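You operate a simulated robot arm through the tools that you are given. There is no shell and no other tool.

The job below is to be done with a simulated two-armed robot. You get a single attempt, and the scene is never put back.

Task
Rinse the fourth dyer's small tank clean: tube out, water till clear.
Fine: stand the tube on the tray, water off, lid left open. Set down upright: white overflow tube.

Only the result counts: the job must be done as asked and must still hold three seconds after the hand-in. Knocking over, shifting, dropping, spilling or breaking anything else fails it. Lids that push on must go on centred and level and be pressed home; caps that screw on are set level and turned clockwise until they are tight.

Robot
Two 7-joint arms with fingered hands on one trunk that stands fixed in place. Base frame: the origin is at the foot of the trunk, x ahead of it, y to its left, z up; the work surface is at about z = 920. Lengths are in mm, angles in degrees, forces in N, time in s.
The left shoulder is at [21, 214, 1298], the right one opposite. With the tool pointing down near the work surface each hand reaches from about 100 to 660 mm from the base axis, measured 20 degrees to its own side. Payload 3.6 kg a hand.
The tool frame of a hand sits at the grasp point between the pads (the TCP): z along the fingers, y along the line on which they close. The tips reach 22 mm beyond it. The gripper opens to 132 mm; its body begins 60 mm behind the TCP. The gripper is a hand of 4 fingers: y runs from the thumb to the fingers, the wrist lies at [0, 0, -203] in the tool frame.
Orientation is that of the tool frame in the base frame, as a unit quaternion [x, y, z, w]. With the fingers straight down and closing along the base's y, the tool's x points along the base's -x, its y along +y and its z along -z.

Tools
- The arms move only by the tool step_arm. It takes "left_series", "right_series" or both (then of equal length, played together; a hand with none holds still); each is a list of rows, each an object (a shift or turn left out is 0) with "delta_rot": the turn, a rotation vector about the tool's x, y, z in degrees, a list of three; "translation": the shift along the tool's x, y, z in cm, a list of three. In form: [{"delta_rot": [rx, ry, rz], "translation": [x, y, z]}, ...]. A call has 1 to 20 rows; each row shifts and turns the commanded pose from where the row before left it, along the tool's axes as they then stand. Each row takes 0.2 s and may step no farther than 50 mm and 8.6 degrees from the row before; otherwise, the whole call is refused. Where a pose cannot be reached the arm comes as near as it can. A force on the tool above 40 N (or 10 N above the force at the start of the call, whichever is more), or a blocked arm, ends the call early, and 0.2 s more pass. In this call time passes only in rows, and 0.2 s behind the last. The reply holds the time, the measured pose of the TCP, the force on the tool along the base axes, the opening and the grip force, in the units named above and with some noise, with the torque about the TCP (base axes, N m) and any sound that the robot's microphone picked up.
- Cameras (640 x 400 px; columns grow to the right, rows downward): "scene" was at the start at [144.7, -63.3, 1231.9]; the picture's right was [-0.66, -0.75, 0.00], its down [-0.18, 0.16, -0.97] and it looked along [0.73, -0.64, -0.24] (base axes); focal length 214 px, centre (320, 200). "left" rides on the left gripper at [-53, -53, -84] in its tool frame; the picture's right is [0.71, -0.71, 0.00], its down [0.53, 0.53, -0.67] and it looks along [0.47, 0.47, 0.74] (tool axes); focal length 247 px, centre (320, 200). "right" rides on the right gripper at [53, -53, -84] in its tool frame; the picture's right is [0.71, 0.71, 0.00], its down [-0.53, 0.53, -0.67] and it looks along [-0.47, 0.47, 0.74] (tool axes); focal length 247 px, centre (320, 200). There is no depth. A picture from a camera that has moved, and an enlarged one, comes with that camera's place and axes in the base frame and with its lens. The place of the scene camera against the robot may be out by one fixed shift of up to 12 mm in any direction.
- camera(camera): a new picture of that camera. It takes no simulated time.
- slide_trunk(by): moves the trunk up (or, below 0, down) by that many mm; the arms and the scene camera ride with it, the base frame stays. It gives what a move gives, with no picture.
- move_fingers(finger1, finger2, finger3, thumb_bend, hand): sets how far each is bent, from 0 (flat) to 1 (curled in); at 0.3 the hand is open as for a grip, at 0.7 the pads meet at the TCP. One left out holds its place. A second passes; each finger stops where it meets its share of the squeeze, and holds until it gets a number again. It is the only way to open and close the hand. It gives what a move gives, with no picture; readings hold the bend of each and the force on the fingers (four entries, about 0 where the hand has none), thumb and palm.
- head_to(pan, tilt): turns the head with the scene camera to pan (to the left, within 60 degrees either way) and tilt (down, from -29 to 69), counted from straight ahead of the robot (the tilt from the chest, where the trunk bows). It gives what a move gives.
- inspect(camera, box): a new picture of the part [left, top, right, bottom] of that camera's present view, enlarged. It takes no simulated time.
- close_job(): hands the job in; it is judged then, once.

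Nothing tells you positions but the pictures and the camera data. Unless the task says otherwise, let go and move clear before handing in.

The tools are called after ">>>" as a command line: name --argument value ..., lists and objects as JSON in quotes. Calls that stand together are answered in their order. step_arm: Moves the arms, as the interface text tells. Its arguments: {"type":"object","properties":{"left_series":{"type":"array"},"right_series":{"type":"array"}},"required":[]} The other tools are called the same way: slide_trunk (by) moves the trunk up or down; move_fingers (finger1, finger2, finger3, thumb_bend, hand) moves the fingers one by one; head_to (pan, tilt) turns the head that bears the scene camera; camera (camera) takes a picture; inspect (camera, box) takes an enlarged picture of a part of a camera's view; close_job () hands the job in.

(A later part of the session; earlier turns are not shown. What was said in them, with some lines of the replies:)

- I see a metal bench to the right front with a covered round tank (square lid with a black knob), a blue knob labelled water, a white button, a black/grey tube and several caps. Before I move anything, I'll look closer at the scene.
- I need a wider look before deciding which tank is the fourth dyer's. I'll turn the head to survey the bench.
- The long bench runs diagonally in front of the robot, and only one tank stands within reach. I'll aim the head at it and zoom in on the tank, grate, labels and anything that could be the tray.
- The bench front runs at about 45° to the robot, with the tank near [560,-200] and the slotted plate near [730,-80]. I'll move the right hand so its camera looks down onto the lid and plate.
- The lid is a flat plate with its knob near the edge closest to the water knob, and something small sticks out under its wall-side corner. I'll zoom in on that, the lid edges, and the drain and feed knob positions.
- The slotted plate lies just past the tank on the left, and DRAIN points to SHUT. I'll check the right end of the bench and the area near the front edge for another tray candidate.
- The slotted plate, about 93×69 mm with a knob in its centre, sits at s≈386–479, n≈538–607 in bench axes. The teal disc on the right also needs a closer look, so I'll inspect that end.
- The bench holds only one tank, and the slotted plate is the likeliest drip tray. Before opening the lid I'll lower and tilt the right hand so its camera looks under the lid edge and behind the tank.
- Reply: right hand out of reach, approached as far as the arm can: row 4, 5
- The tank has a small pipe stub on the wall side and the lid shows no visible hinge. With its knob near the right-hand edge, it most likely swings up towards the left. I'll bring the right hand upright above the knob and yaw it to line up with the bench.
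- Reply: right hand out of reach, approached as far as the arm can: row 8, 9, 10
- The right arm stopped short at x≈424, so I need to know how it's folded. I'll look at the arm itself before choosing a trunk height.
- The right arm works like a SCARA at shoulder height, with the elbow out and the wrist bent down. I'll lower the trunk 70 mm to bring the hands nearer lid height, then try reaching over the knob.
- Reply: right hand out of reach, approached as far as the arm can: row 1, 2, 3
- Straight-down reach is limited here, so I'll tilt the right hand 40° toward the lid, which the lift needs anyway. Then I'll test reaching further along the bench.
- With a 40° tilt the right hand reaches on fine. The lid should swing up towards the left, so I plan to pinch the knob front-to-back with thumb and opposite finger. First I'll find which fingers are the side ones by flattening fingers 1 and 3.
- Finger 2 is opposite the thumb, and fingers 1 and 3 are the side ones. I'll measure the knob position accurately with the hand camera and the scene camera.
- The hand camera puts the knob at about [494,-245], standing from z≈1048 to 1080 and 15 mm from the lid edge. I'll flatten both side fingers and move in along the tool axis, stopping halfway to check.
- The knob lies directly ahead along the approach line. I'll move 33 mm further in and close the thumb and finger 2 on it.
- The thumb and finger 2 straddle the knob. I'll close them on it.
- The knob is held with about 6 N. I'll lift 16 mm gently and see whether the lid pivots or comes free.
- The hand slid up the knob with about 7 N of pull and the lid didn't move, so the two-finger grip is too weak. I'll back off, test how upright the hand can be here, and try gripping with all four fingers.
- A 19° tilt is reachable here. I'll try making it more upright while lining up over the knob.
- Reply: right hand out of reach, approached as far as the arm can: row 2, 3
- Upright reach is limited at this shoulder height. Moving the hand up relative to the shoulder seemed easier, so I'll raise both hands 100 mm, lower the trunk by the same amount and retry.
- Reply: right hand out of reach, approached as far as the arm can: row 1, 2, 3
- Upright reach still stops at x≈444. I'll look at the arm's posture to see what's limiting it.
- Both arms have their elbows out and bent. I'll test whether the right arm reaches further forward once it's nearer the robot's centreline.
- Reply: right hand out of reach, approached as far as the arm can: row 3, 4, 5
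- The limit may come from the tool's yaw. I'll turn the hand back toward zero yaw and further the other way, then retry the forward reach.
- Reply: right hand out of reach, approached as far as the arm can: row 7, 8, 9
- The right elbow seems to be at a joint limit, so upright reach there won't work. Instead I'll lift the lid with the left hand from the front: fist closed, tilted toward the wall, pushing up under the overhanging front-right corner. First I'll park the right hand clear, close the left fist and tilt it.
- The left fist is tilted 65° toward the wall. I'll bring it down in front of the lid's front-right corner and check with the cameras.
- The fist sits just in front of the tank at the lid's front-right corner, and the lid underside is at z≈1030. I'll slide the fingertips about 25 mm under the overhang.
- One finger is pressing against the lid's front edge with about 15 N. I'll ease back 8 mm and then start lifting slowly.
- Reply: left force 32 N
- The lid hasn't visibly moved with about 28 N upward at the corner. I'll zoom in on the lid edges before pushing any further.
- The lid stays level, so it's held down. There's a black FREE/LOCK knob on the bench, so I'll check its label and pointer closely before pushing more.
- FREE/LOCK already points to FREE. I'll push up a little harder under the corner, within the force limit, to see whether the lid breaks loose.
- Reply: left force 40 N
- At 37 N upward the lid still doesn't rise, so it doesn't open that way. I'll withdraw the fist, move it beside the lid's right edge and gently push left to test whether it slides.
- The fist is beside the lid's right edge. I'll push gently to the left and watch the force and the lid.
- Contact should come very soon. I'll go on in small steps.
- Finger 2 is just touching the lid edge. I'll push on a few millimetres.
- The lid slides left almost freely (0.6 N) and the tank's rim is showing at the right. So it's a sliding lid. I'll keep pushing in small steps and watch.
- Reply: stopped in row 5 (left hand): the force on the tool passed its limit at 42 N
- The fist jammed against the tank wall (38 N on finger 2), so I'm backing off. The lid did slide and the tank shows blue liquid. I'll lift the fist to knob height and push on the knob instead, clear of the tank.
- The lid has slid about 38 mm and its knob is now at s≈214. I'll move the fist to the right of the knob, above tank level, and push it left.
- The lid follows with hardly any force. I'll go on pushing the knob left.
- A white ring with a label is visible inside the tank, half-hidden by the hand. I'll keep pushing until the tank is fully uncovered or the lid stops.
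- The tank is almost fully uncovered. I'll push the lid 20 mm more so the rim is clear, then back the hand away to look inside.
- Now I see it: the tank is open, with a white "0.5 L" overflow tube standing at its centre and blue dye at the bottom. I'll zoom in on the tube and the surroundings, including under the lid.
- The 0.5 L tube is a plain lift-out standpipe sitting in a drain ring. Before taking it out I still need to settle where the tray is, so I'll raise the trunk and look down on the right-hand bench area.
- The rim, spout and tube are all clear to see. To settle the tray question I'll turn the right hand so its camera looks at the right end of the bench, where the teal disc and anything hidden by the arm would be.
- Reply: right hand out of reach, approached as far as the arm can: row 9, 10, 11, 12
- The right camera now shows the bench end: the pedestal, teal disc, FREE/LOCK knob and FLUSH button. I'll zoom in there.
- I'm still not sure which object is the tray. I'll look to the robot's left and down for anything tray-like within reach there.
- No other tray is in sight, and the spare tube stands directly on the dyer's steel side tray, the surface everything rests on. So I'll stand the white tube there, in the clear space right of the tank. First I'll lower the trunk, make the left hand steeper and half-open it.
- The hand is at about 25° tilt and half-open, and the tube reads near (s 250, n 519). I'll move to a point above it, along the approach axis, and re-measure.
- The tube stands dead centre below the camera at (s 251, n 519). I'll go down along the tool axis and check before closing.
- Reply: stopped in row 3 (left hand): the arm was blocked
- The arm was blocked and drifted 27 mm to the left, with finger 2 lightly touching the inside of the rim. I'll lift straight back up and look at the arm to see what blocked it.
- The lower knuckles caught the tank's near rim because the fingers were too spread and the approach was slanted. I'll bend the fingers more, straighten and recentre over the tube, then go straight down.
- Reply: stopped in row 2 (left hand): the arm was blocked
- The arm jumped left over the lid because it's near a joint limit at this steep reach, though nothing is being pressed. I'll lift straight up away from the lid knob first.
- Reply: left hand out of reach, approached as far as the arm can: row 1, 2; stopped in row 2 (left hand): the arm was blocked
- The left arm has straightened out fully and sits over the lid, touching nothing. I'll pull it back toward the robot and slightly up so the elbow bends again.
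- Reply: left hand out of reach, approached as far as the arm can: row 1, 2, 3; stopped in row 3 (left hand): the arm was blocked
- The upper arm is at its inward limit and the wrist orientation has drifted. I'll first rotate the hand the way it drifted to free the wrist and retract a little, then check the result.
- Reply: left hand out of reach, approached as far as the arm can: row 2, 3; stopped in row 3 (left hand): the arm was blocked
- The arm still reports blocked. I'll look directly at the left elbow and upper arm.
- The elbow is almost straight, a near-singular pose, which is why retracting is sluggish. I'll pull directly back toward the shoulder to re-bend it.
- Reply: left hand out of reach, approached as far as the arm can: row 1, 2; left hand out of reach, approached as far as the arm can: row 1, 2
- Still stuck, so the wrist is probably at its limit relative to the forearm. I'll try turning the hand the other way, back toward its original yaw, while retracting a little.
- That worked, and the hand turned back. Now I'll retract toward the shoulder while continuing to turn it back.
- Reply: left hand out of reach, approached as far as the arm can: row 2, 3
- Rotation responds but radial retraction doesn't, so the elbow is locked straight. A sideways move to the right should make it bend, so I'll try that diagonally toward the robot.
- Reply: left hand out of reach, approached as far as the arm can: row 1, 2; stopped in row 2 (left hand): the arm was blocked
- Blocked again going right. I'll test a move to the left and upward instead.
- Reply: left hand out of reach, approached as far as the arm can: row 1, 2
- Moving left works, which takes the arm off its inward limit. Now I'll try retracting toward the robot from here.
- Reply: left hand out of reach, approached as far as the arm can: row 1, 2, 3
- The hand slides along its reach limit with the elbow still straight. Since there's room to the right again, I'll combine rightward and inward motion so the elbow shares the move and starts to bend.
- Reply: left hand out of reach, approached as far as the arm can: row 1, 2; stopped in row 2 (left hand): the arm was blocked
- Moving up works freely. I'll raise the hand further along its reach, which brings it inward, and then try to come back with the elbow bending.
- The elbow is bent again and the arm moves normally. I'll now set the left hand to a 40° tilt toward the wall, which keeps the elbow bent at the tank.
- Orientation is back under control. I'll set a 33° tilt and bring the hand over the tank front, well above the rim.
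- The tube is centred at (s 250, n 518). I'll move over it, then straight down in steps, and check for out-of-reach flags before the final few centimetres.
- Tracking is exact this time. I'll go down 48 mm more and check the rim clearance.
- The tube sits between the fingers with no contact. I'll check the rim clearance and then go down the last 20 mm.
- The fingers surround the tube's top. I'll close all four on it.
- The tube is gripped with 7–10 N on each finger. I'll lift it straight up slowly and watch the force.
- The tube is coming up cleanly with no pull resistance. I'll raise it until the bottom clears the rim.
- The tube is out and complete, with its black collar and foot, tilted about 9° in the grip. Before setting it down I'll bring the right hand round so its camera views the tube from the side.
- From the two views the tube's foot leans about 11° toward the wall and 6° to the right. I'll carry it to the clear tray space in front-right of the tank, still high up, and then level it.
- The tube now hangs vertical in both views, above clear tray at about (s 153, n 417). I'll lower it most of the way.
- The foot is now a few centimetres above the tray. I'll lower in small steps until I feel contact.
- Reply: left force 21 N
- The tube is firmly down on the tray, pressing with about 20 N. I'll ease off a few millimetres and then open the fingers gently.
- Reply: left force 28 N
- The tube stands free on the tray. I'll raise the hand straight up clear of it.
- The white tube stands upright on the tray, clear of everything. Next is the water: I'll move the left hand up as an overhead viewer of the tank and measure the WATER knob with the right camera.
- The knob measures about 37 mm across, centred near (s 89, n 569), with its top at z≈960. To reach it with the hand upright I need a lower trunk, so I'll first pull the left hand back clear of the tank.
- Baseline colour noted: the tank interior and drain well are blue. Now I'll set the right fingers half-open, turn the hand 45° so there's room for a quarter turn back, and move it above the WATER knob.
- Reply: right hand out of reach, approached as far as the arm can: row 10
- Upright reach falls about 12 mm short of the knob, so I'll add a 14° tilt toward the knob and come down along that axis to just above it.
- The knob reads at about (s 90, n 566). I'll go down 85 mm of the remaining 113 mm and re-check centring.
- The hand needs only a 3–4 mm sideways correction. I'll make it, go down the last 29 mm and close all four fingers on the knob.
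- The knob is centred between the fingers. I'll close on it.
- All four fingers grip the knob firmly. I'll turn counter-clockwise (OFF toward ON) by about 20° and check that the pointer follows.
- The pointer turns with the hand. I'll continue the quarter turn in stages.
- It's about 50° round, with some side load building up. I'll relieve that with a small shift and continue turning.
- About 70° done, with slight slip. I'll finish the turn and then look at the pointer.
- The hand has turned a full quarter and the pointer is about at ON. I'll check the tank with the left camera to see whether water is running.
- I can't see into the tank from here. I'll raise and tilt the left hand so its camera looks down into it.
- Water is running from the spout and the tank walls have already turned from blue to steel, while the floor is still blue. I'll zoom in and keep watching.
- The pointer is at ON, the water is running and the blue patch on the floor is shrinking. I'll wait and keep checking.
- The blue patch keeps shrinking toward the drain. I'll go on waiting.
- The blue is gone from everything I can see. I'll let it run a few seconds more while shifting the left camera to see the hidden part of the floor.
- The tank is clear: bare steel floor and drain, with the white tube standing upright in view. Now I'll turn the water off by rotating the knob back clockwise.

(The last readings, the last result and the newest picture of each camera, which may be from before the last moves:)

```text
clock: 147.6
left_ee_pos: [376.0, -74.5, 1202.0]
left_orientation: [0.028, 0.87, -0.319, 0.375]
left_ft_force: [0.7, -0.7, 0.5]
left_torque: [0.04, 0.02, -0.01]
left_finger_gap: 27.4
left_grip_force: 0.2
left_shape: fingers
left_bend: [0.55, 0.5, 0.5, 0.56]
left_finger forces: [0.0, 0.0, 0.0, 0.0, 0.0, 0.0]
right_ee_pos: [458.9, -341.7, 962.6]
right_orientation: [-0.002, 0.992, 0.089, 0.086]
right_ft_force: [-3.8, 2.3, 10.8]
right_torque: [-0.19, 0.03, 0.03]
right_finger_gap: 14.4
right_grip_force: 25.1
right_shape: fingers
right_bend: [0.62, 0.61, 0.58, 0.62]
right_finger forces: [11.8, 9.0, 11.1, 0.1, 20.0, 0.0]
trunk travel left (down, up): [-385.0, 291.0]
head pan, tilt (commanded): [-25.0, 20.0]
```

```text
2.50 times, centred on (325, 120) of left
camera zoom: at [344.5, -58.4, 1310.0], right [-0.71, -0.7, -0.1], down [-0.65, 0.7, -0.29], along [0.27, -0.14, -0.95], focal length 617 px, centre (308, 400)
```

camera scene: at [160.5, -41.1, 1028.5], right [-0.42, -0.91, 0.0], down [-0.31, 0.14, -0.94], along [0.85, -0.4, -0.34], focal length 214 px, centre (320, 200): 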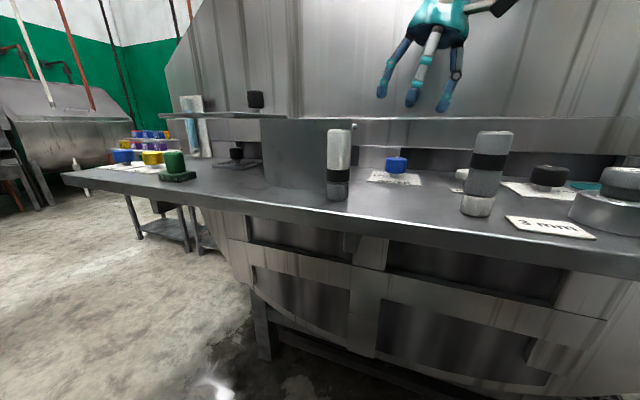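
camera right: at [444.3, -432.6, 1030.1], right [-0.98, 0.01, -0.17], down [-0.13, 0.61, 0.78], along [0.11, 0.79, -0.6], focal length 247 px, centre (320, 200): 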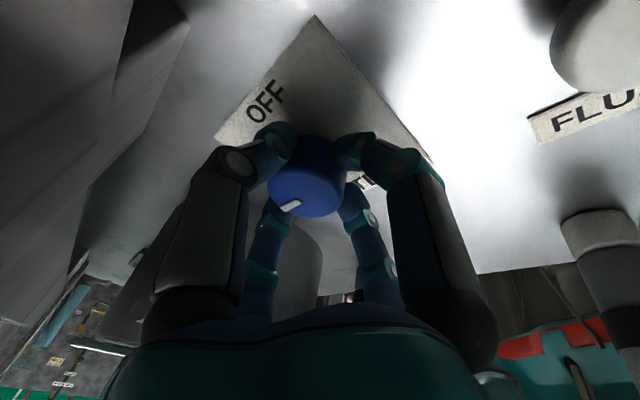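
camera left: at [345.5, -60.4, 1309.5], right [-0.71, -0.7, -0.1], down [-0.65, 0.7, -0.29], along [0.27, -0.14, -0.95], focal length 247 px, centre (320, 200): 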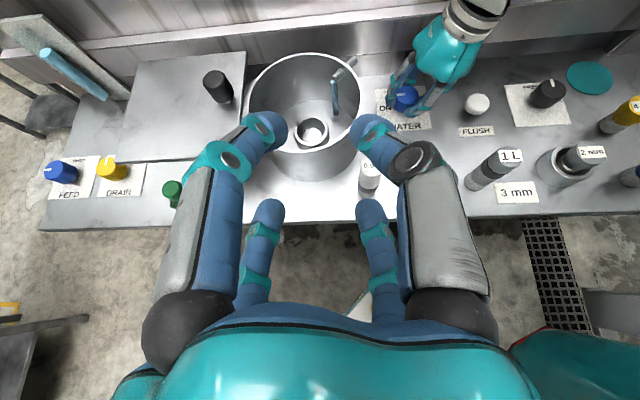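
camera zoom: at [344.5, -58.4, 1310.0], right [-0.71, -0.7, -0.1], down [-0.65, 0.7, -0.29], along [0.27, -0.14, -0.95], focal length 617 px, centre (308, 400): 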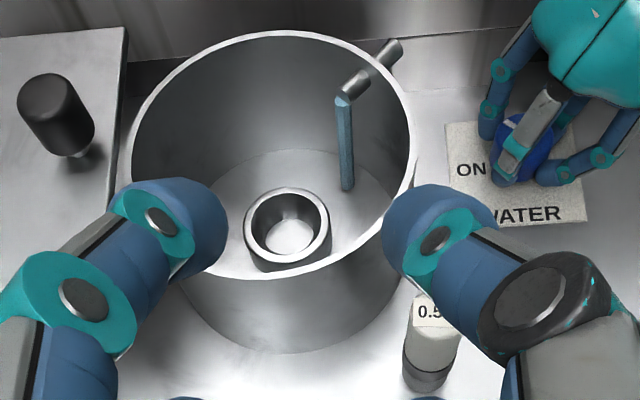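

Halfway back and the water is still running. I'll turn the remaining 45° or so.

>>> step_arm --right_series '[{"delta_rot": [0, 0, 5]}, {"delta_rot": [0, 0, 5]}, {"delta_rot": [0, 0, 5]}, {"delta_rot": [0, 0, 5]}, {"delta_rot": [0, 0, 5]}, {"delta_rot": [0, 0, 5]}, {"delta_rot": [0, 0, 5]}, {"delta_rot": [0, 0, 5]}, {"delta_rot": [0, 0, 5]}]'

>>> inspect --camera "left" --box '[230, 40, 420, 200]'

>>> camera --camera "right"

```text
clock: 149.6
left_ee_pos: [376.8, -74.8, 1201.7]
left_orientation: [0.028, 0.87, -0.318, 0.376]
left_ft_force: [1.3, -0.5, -0.3]
left_torque: [0.03, -0.02, -0.01]
left_finger_gap: 27.2
left_grip_force: 0.1
left_shape: fingers
left_bend: [0.55, 0.5, 0.5, 0.56]
left_finger forces: [0.1, 0.0, 0.0, 0.0, 0.0, 0.0]
right_ee_pos: [457.3, -342.2, 961.8]
right_orientation: [0.378, 0.918, 0.114, 0.045]
right_ft_force: [-1.7, 4.3, 5.2]
right_torque: [-0.19, 0.0, 0.1]
right_finger_gap: 10.7
right_grip_force: 22.3
right_shape: fingers
right_bend: [0.62, 0.59, 0.57, 0.65]
right_finger forces: [6.7, 13.1, 9.5, 0.0, 15.2, 0.0]
trunk travel left (down, up): [-385.0, 291.0]
head pan, tilt (commanded): [-25.0, 20.0]
```

```text
2.50 times, centred on (325, 120) of left
camera zoom: at [345.4, -58.5, 1309.7], right [-0.71, -0.7, -0.1], down [-0.65, 0.7, -0.29], along [0.27, -0.14, -0.95], focal length 617 px, centre (308, 400)
```

zoom: 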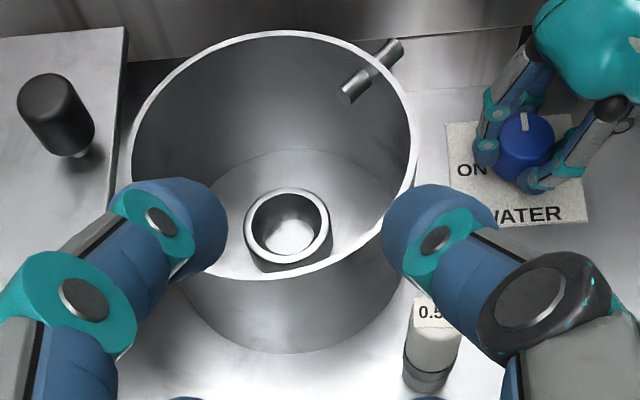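

```text
taken
camera right: at [368.4, -355.3, 1030.2], right [-0.02, 0.98, 0.17], down [0.62, -0.13, 0.77], along [0.78, 0.12, -0.61], focal length 247 px, centre (320, 200)
```

right: 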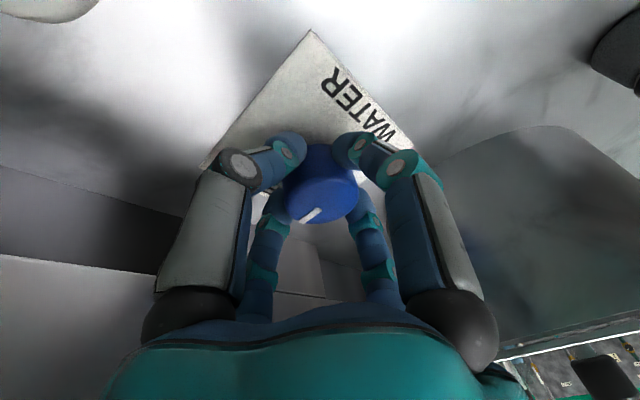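

The stream has stopped and the pointer faces OFF. I'll nudge a few degrees further clockwise to be sure it's fully home.

>>> step_arm --right_series '[{"delta_rot": [0, 0, 5]}, {"delta_rot": [0, 0, 5]}]'

>>> camera --camera "right"

>>> inspect --camera "left" --box '[360, 60, 460, 140]'

```text
clock: 150.2
left_ee_pos: [376.2, -75.9, 1201.1]
left_orientation: [0.028, 0.87, -0.318, 0.375]
left_ft_force: [-0.7, -0.3, 0.0]
left_torque: [0.02, 0.02, -0.01]
left_finger_gap: 27.0
left_grip_force: 0.0
left_shape: fingers
left_bend: [0.55, 0.5, 0.5, 0.56]
left_finger forces: [0.0, 0.1, 0.1, 0.1, 0.1, 0.0]
right_ee_pos: [456.9, -341.8, 961.4]
right_orientation: [0.455, 0.882, 0.116, 0.035]
right_ft_force: [-6.0, 8.7, 1.1]
right_torque: [-0.12, -0.03, 0.9]
right_finger_gap: 9.7
right_grip_force: 26.1
right_shape: fingers
right_bend: [0.63, 0.58, 0.57, 0.65]
right_finger forces: [8.9, 20.2, 10.0, 0.0, 12.7, 0.0]
trunk travel left (down, up): [-385.0, 291.0]
head pan, tilt (commanded): [-25.0, 20.0]
```

```text
taken
camera right: at [368.5, -342.0, 1032.6], right [0.15, 0.97, 0.2], down [0.61, -0.25, 0.75], along [0.78, 0.01, -0.63], focal length 247 px, centre (320, 200)
```

right: 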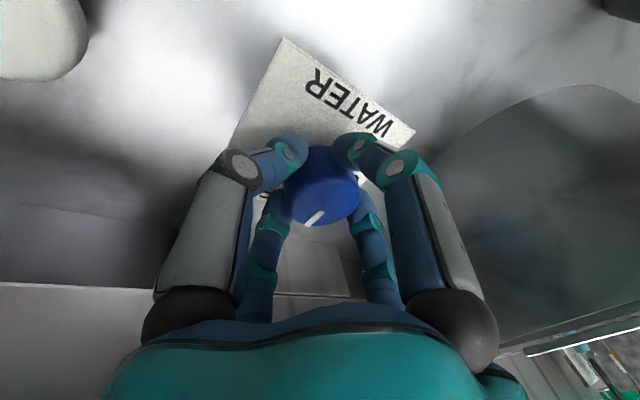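

```text
5.00 times, centred on (410, 100) of left
camera zoom: at [345.0, -58.1, 1309.7], right [-0.71, -0.7, -0.1], down [-0.65, 0.7, -0.29], along [0.27, -0.14, -0.95], focal length 1235 px, centre (-130, 700)
```

zoom: 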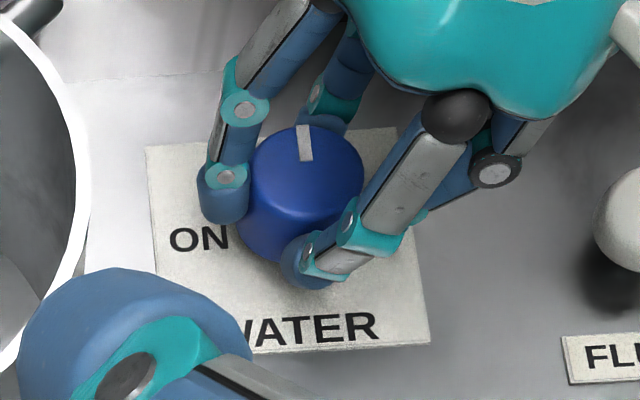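

The torque shows the knob is hard against its OFF stop. I'll release it and lift the right hand away along its axis.

>>> move_fingers --hand "right" --finger1 0.45 --finger2 0.45 --finger3 0.45 --thumb_bend 0.45

>>> step_arm --right_series '[{"translation": [0, 0, -1.5]}, {"translation": [0, 0, -3]}, {"translation": [0, 0, -4]}, {"translation": [0, 0, -4]}]'

>>> camera --camera "left"

>>> inspect --camera "left" --box '[360, 60, 460, 140]'

```text
clock: 151.2
left_ee_pos: [377.3, -75.6, 1200.4]
left_orientation: [0.028, 0.871, -0.317, 0.375]
left_ft_force: [-1.0, -1.7, 0.9]
left_torque: [-0.04, 0.0, 0.0]
left_finger_gap: 26.9
left_grip_force: 0.1
left_shape: fingers
left_bend: [0.55, 0.5, 0.5, 0.56]
left_finger forces: [0.0, 0.0, 0.1, 0.1, 0.1, 0.1]
right_ee_pos: [459.3, -343.0, 961.1]
right_orientation: [0.456, 0.881, 0.118, 0.036]
right_ft_force: [-0.1, 1.1, -0.8]
right_torque: [-0.03, 0.0, 0.0]
right_finger_gap: 52.2
right_grip_force: 0.2
right_shape: fingers
right_bend: [0.45, 0.45, 0.45, 0.45]
right_finger forces: [0.0, 0.1, 0.1, 0.0, 0.0, 0.1]
trunk travel left (down, up): [-385.0, 291.0]
head pan, tilt (commanded): [-25.0, 20.0]
```

```text
clock: 152.2
left_ee_pos: [377.2, -76.0, 1200.3]
left_orientation: [0.03, 0.87, -0.318, 0.375]
left_ft_force: [0.0, -0.6, 0.6]
left_torque: [0.0, -0.03, 0.03]
left_finger_gap: 27.4
left_grip_force: 0.2
left_shape: fingers
left_bend: [0.55, 0.5, 0.5, 0.56]
left_finger forces: [0.0, 0.0, 0.0, 0.1, 0.0, 0.1]
right_ee_pos: [438.3, -363.2, 1084.2]
right_orientation: [0.456, 0.881, 0.118, 0.035]
right_ft_force: [-0.4, -0.2, 0.2]
right_torque: [0.0, 0.0, 0.0]
right_finger_gap: 52.2
right_grip_force: 0.0
right_shape: fingers
right_bend: [0.45, 0.45, 0.45, 0.45]
right_finger forces: [0.1, 0.0, 0.0, 0.1, 0.0, 0.0]
trunk travel left (down, up): [-385.0, 291.0]
head pan, tilt (commanded): [-25.0, 20.0]
```

```text
taken
camera left: at [345.4, -59.1, 1309.7], right [-0.71, -0.7, -0.1], down [-0.65, 0.7, -0.29], along [0.27, -0.14, -0.95], focal length 247 px, centre (320, 200)
```

left: 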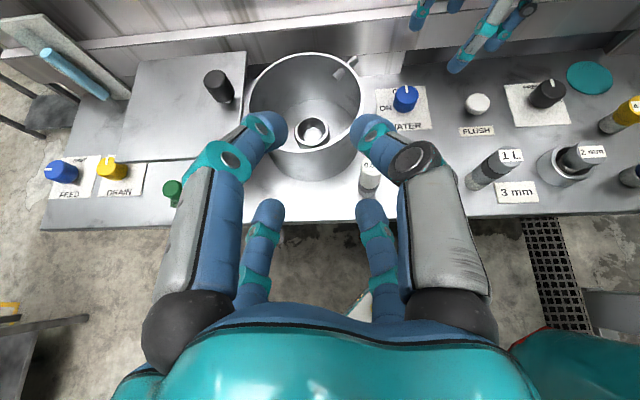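

```text
5.00 times, centred on (410, 100) of left
camera zoom: at [345.4, -59.1, 1309.7], right [-0.71, -0.7, -0.1], down [-0.65, 0.7, -0.29], along [0.27, -0.14, -0.95], focal length 1235 px, centre (-130, 700)
```

zoom: 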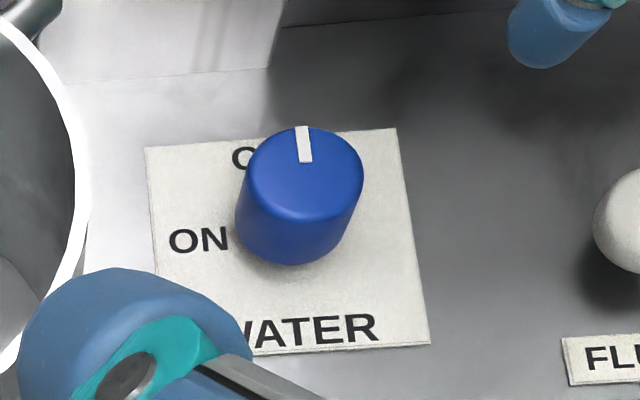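

The WATER knob is at OFF and the right hand is clear. Before handing in I want a close look at the teal disc, the one spot I'm still unsure about, so I'll bring the right camera over to it.

>>> step_arm --right_series '[{"translation": [-0.1, -1.0, -3.5]}, {"translation": [-0.34, -3.4, -1.5]}, {"translation": [-0.34, -3.4, -1.5]}, {"translation": [-0.34, -3.4, -1.5]}, {"translation": [-0.34, -3.4, -1.5]}, {"translation": [-0.34, -3.4, -1.5]}, {"translation": [-0.34, -3.4, -1.0]}]'

>>> camera --camera "right"

```text
clock: 153.8
left_ee_pos: [376.3, -75.8, 1201.9]
left_orientation: [0.029, 0.87, -0.318, 0.376]
left_ft_force: [0.2, 0.4, -0.2]
left_torque: [-0.02, -0.04, 0.03]
left_finger_gap: 27.1
left_grip_force: 0.1
left_shape: fingers
left_bend: [0.55, 0.5, 0.5, 0.56]
left_finger forces: [0.0, 0.0, 0.1, 0.0, 0.1, 0.1]
right_ee_pos: [259.3, -523.5, 1149.7]
right_orientation: [0.456, 0.881, 0.118, 0.036]
right_ft_force: [-0.1, -0.1, -0.3]
right_torque: [-0.01, 0.01, 0.03]
right_finger_gap: 52.2
right_grip_force: 0.0
right_shape: fingers
right_bend: [0.45, 0.45, 0.45, 0.45]
right_finger forces: [0.0, 0.0, 0.1, 0.0, 0.1, 0.1]
trunk travel left (down, up): [-385.0, 291.0]
head pan, tilt (commanded): [-25.0, 20.0]
```

```text
taken
camera right: at [170.8, -523.4, 1219.9], right [0.15, 0.97, 0.2], down [0.61, -0.25, 0.75], along [0.78, 0.01, -0.63], focal length 247 px, centre (320, 200)
```

right: 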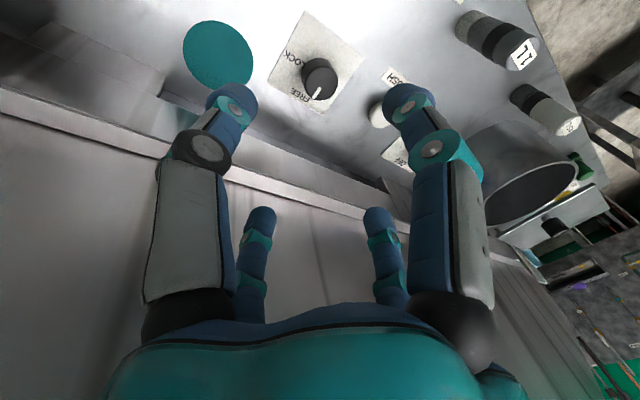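

>>> inspect --camera "right" --box '[160, 0, 280, 100]'

>>> inspect --camera "right" --box '[440, 0, 640, 260]'

>>> head_to --pan -30 --tilt 8

>>> camera --camera "scene"

>>> inspect --camera "scene" --box '[480, 180, 640, 280]'

```text
4.00 times, centred on (220, 50) of right
camera zoom: at [170.8, -523.4, 1219.9], right [0.15, 0.97, 0.2], down [0.61, -0.25, 0.75], along [0.78, 0.01, -0.63], focal length 988 px, centre (720, 800)
```

zoom: 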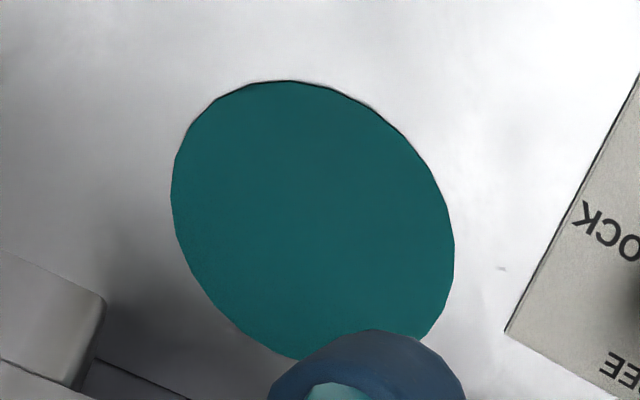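

```text
1.54 times, centred on (540, 130) of right
camera zoom: at [170.8, -523.4, 1219.9], right [0.15, 0.97, 0.2], down [0.61, -0.25, 0.75], along [0.78, 0.01, -0.63], focal length 380 px, centre (-18, 308)
```

zoom: 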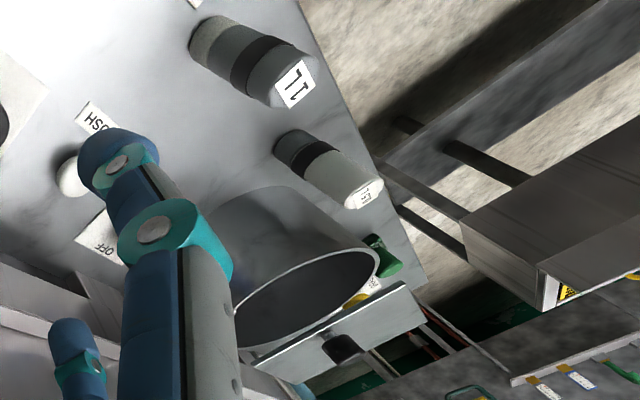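

```text
clock: 154.5
left_ee_pos: [377.3, -76.4, 1200.7]
left_orientation: [0.028, 0.87, -0.317, 0.376]
left_ft_force: [1.0, 0.2, -0.3]
left_torque: [-0.01, 0.02, 0.04]
left_finger_gap: 27.4
left_grip_force: 0.1
left_shape: fingers
left_bend: [0.55, 0.5, 0.5, 0.56]
left_finger forces: [0.0, 0.1, 0.0, 0.1, 0.1, 0.0]
right_ee_pos: [261.1, -521.9, 1148.4]
right_orientation: [0.456, 0.881, 0.118, 0.036]
right_ft_force: [1.8, 0.4, -1.0]
right_torque: [0.02, 0.02, -0.01]
right_finger_gap: 52.3
right_grip_force: 0.0
right_shape: fingers
right_bend: [0.45, 0.45, 0.45, 0.45]
right_finger forces: [0.1, 0.1, 0.0, 0.1, 0.1, 0.1]
trunk travel left (down, up): [-385.0, 291.0]
head pan, tilt (commanded): [-30.0, 8.0]
```

```text
taken
camera scene: at [155.6, -48.4, 1048.1], right [-0.5, -0.87, 0.0], down [-0.12, 0.07, -0.99], along [0.86, -0.49, -0.14], focal length 214 px, centre (320, 200)
```

scene: 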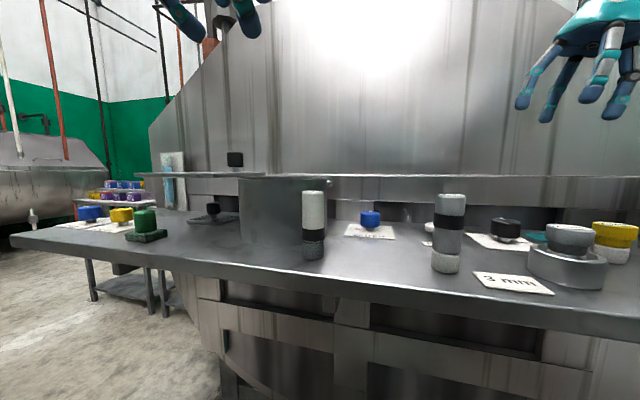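

```text
4.00 times, centred on (560, 230) of scene
camera zoom: at [155.6, -48.4, 1048.1], right [-0.5, -0.87, 0.0], down [-0.12, 0.07, -0.99], along [0.86, -0.49, -0.14], focal length 858 px, centre (-640, 80)
```

zoom: 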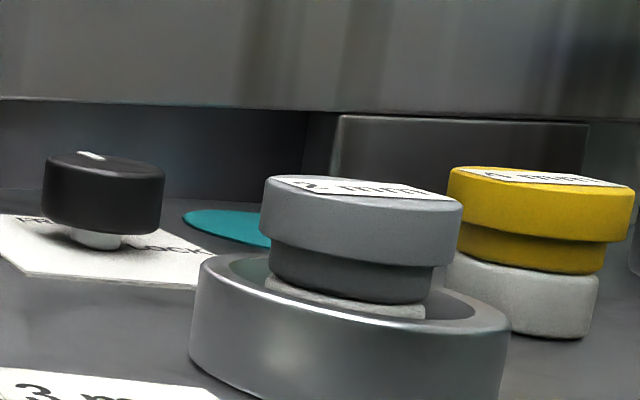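

The disc is only a paper-thin spot, as thin as the label cards, and not a tray. The spare tube stands on the steel tray just as the white one now does. The tank is clear, the water is off, the lid is open, the tube is upright and both hands are clear, so I'm handing in.

>>> inspect --camera "scene" --box '[130, 140, 400, 290]'

>>> close_job

```text
2.37 times, centred on (265, 215) of scene
camera zoom: at [155.6, -48.4, 1048.1], right [-0.5, -0.87, 0.0], down [-0.12, 0.07, -0.99], along [0.86, -0.49, -0.14], focal length 508 px, centre (450, 164)
```

zoom: 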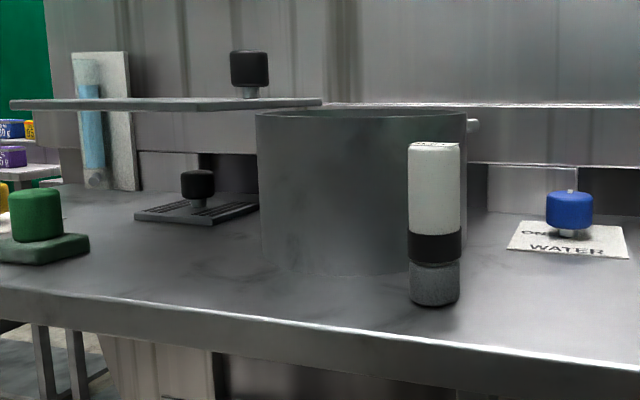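

```text
The job is handed in.
```

I rinsed the small tank clear and handed the job in, but I had to guess which surface you meant by "the tray".

- **Lid:** it slides rather than lifts. I pushed it fully to the left and left it open.
- **Tube:** the white 0.5 L overflow tube is out and stands upright in front and to the right of the tank, with both hands clear of it.
- **Water:** I ran it until the blue was gone from the walls, floor and drain. I then turned the knob back to its OFF stop, and the stream stopped.

**The tray:** nothing on the bench was labelled as a tray. I took it to be the steel bench top, because the spare 1 L tube stands directly on it. The other candidates were a slotted plate, which the open lid covers, and a thin teal disc at the far right. If you meant either of those, the tube is in the wrong place.

**Contact:** while I was working out how the lid opens, I pushed up on it with up to about 37 N before finding that it slides. One finger also pressed the tank wall with about 38 N. Neither appeared to move or damage anything.
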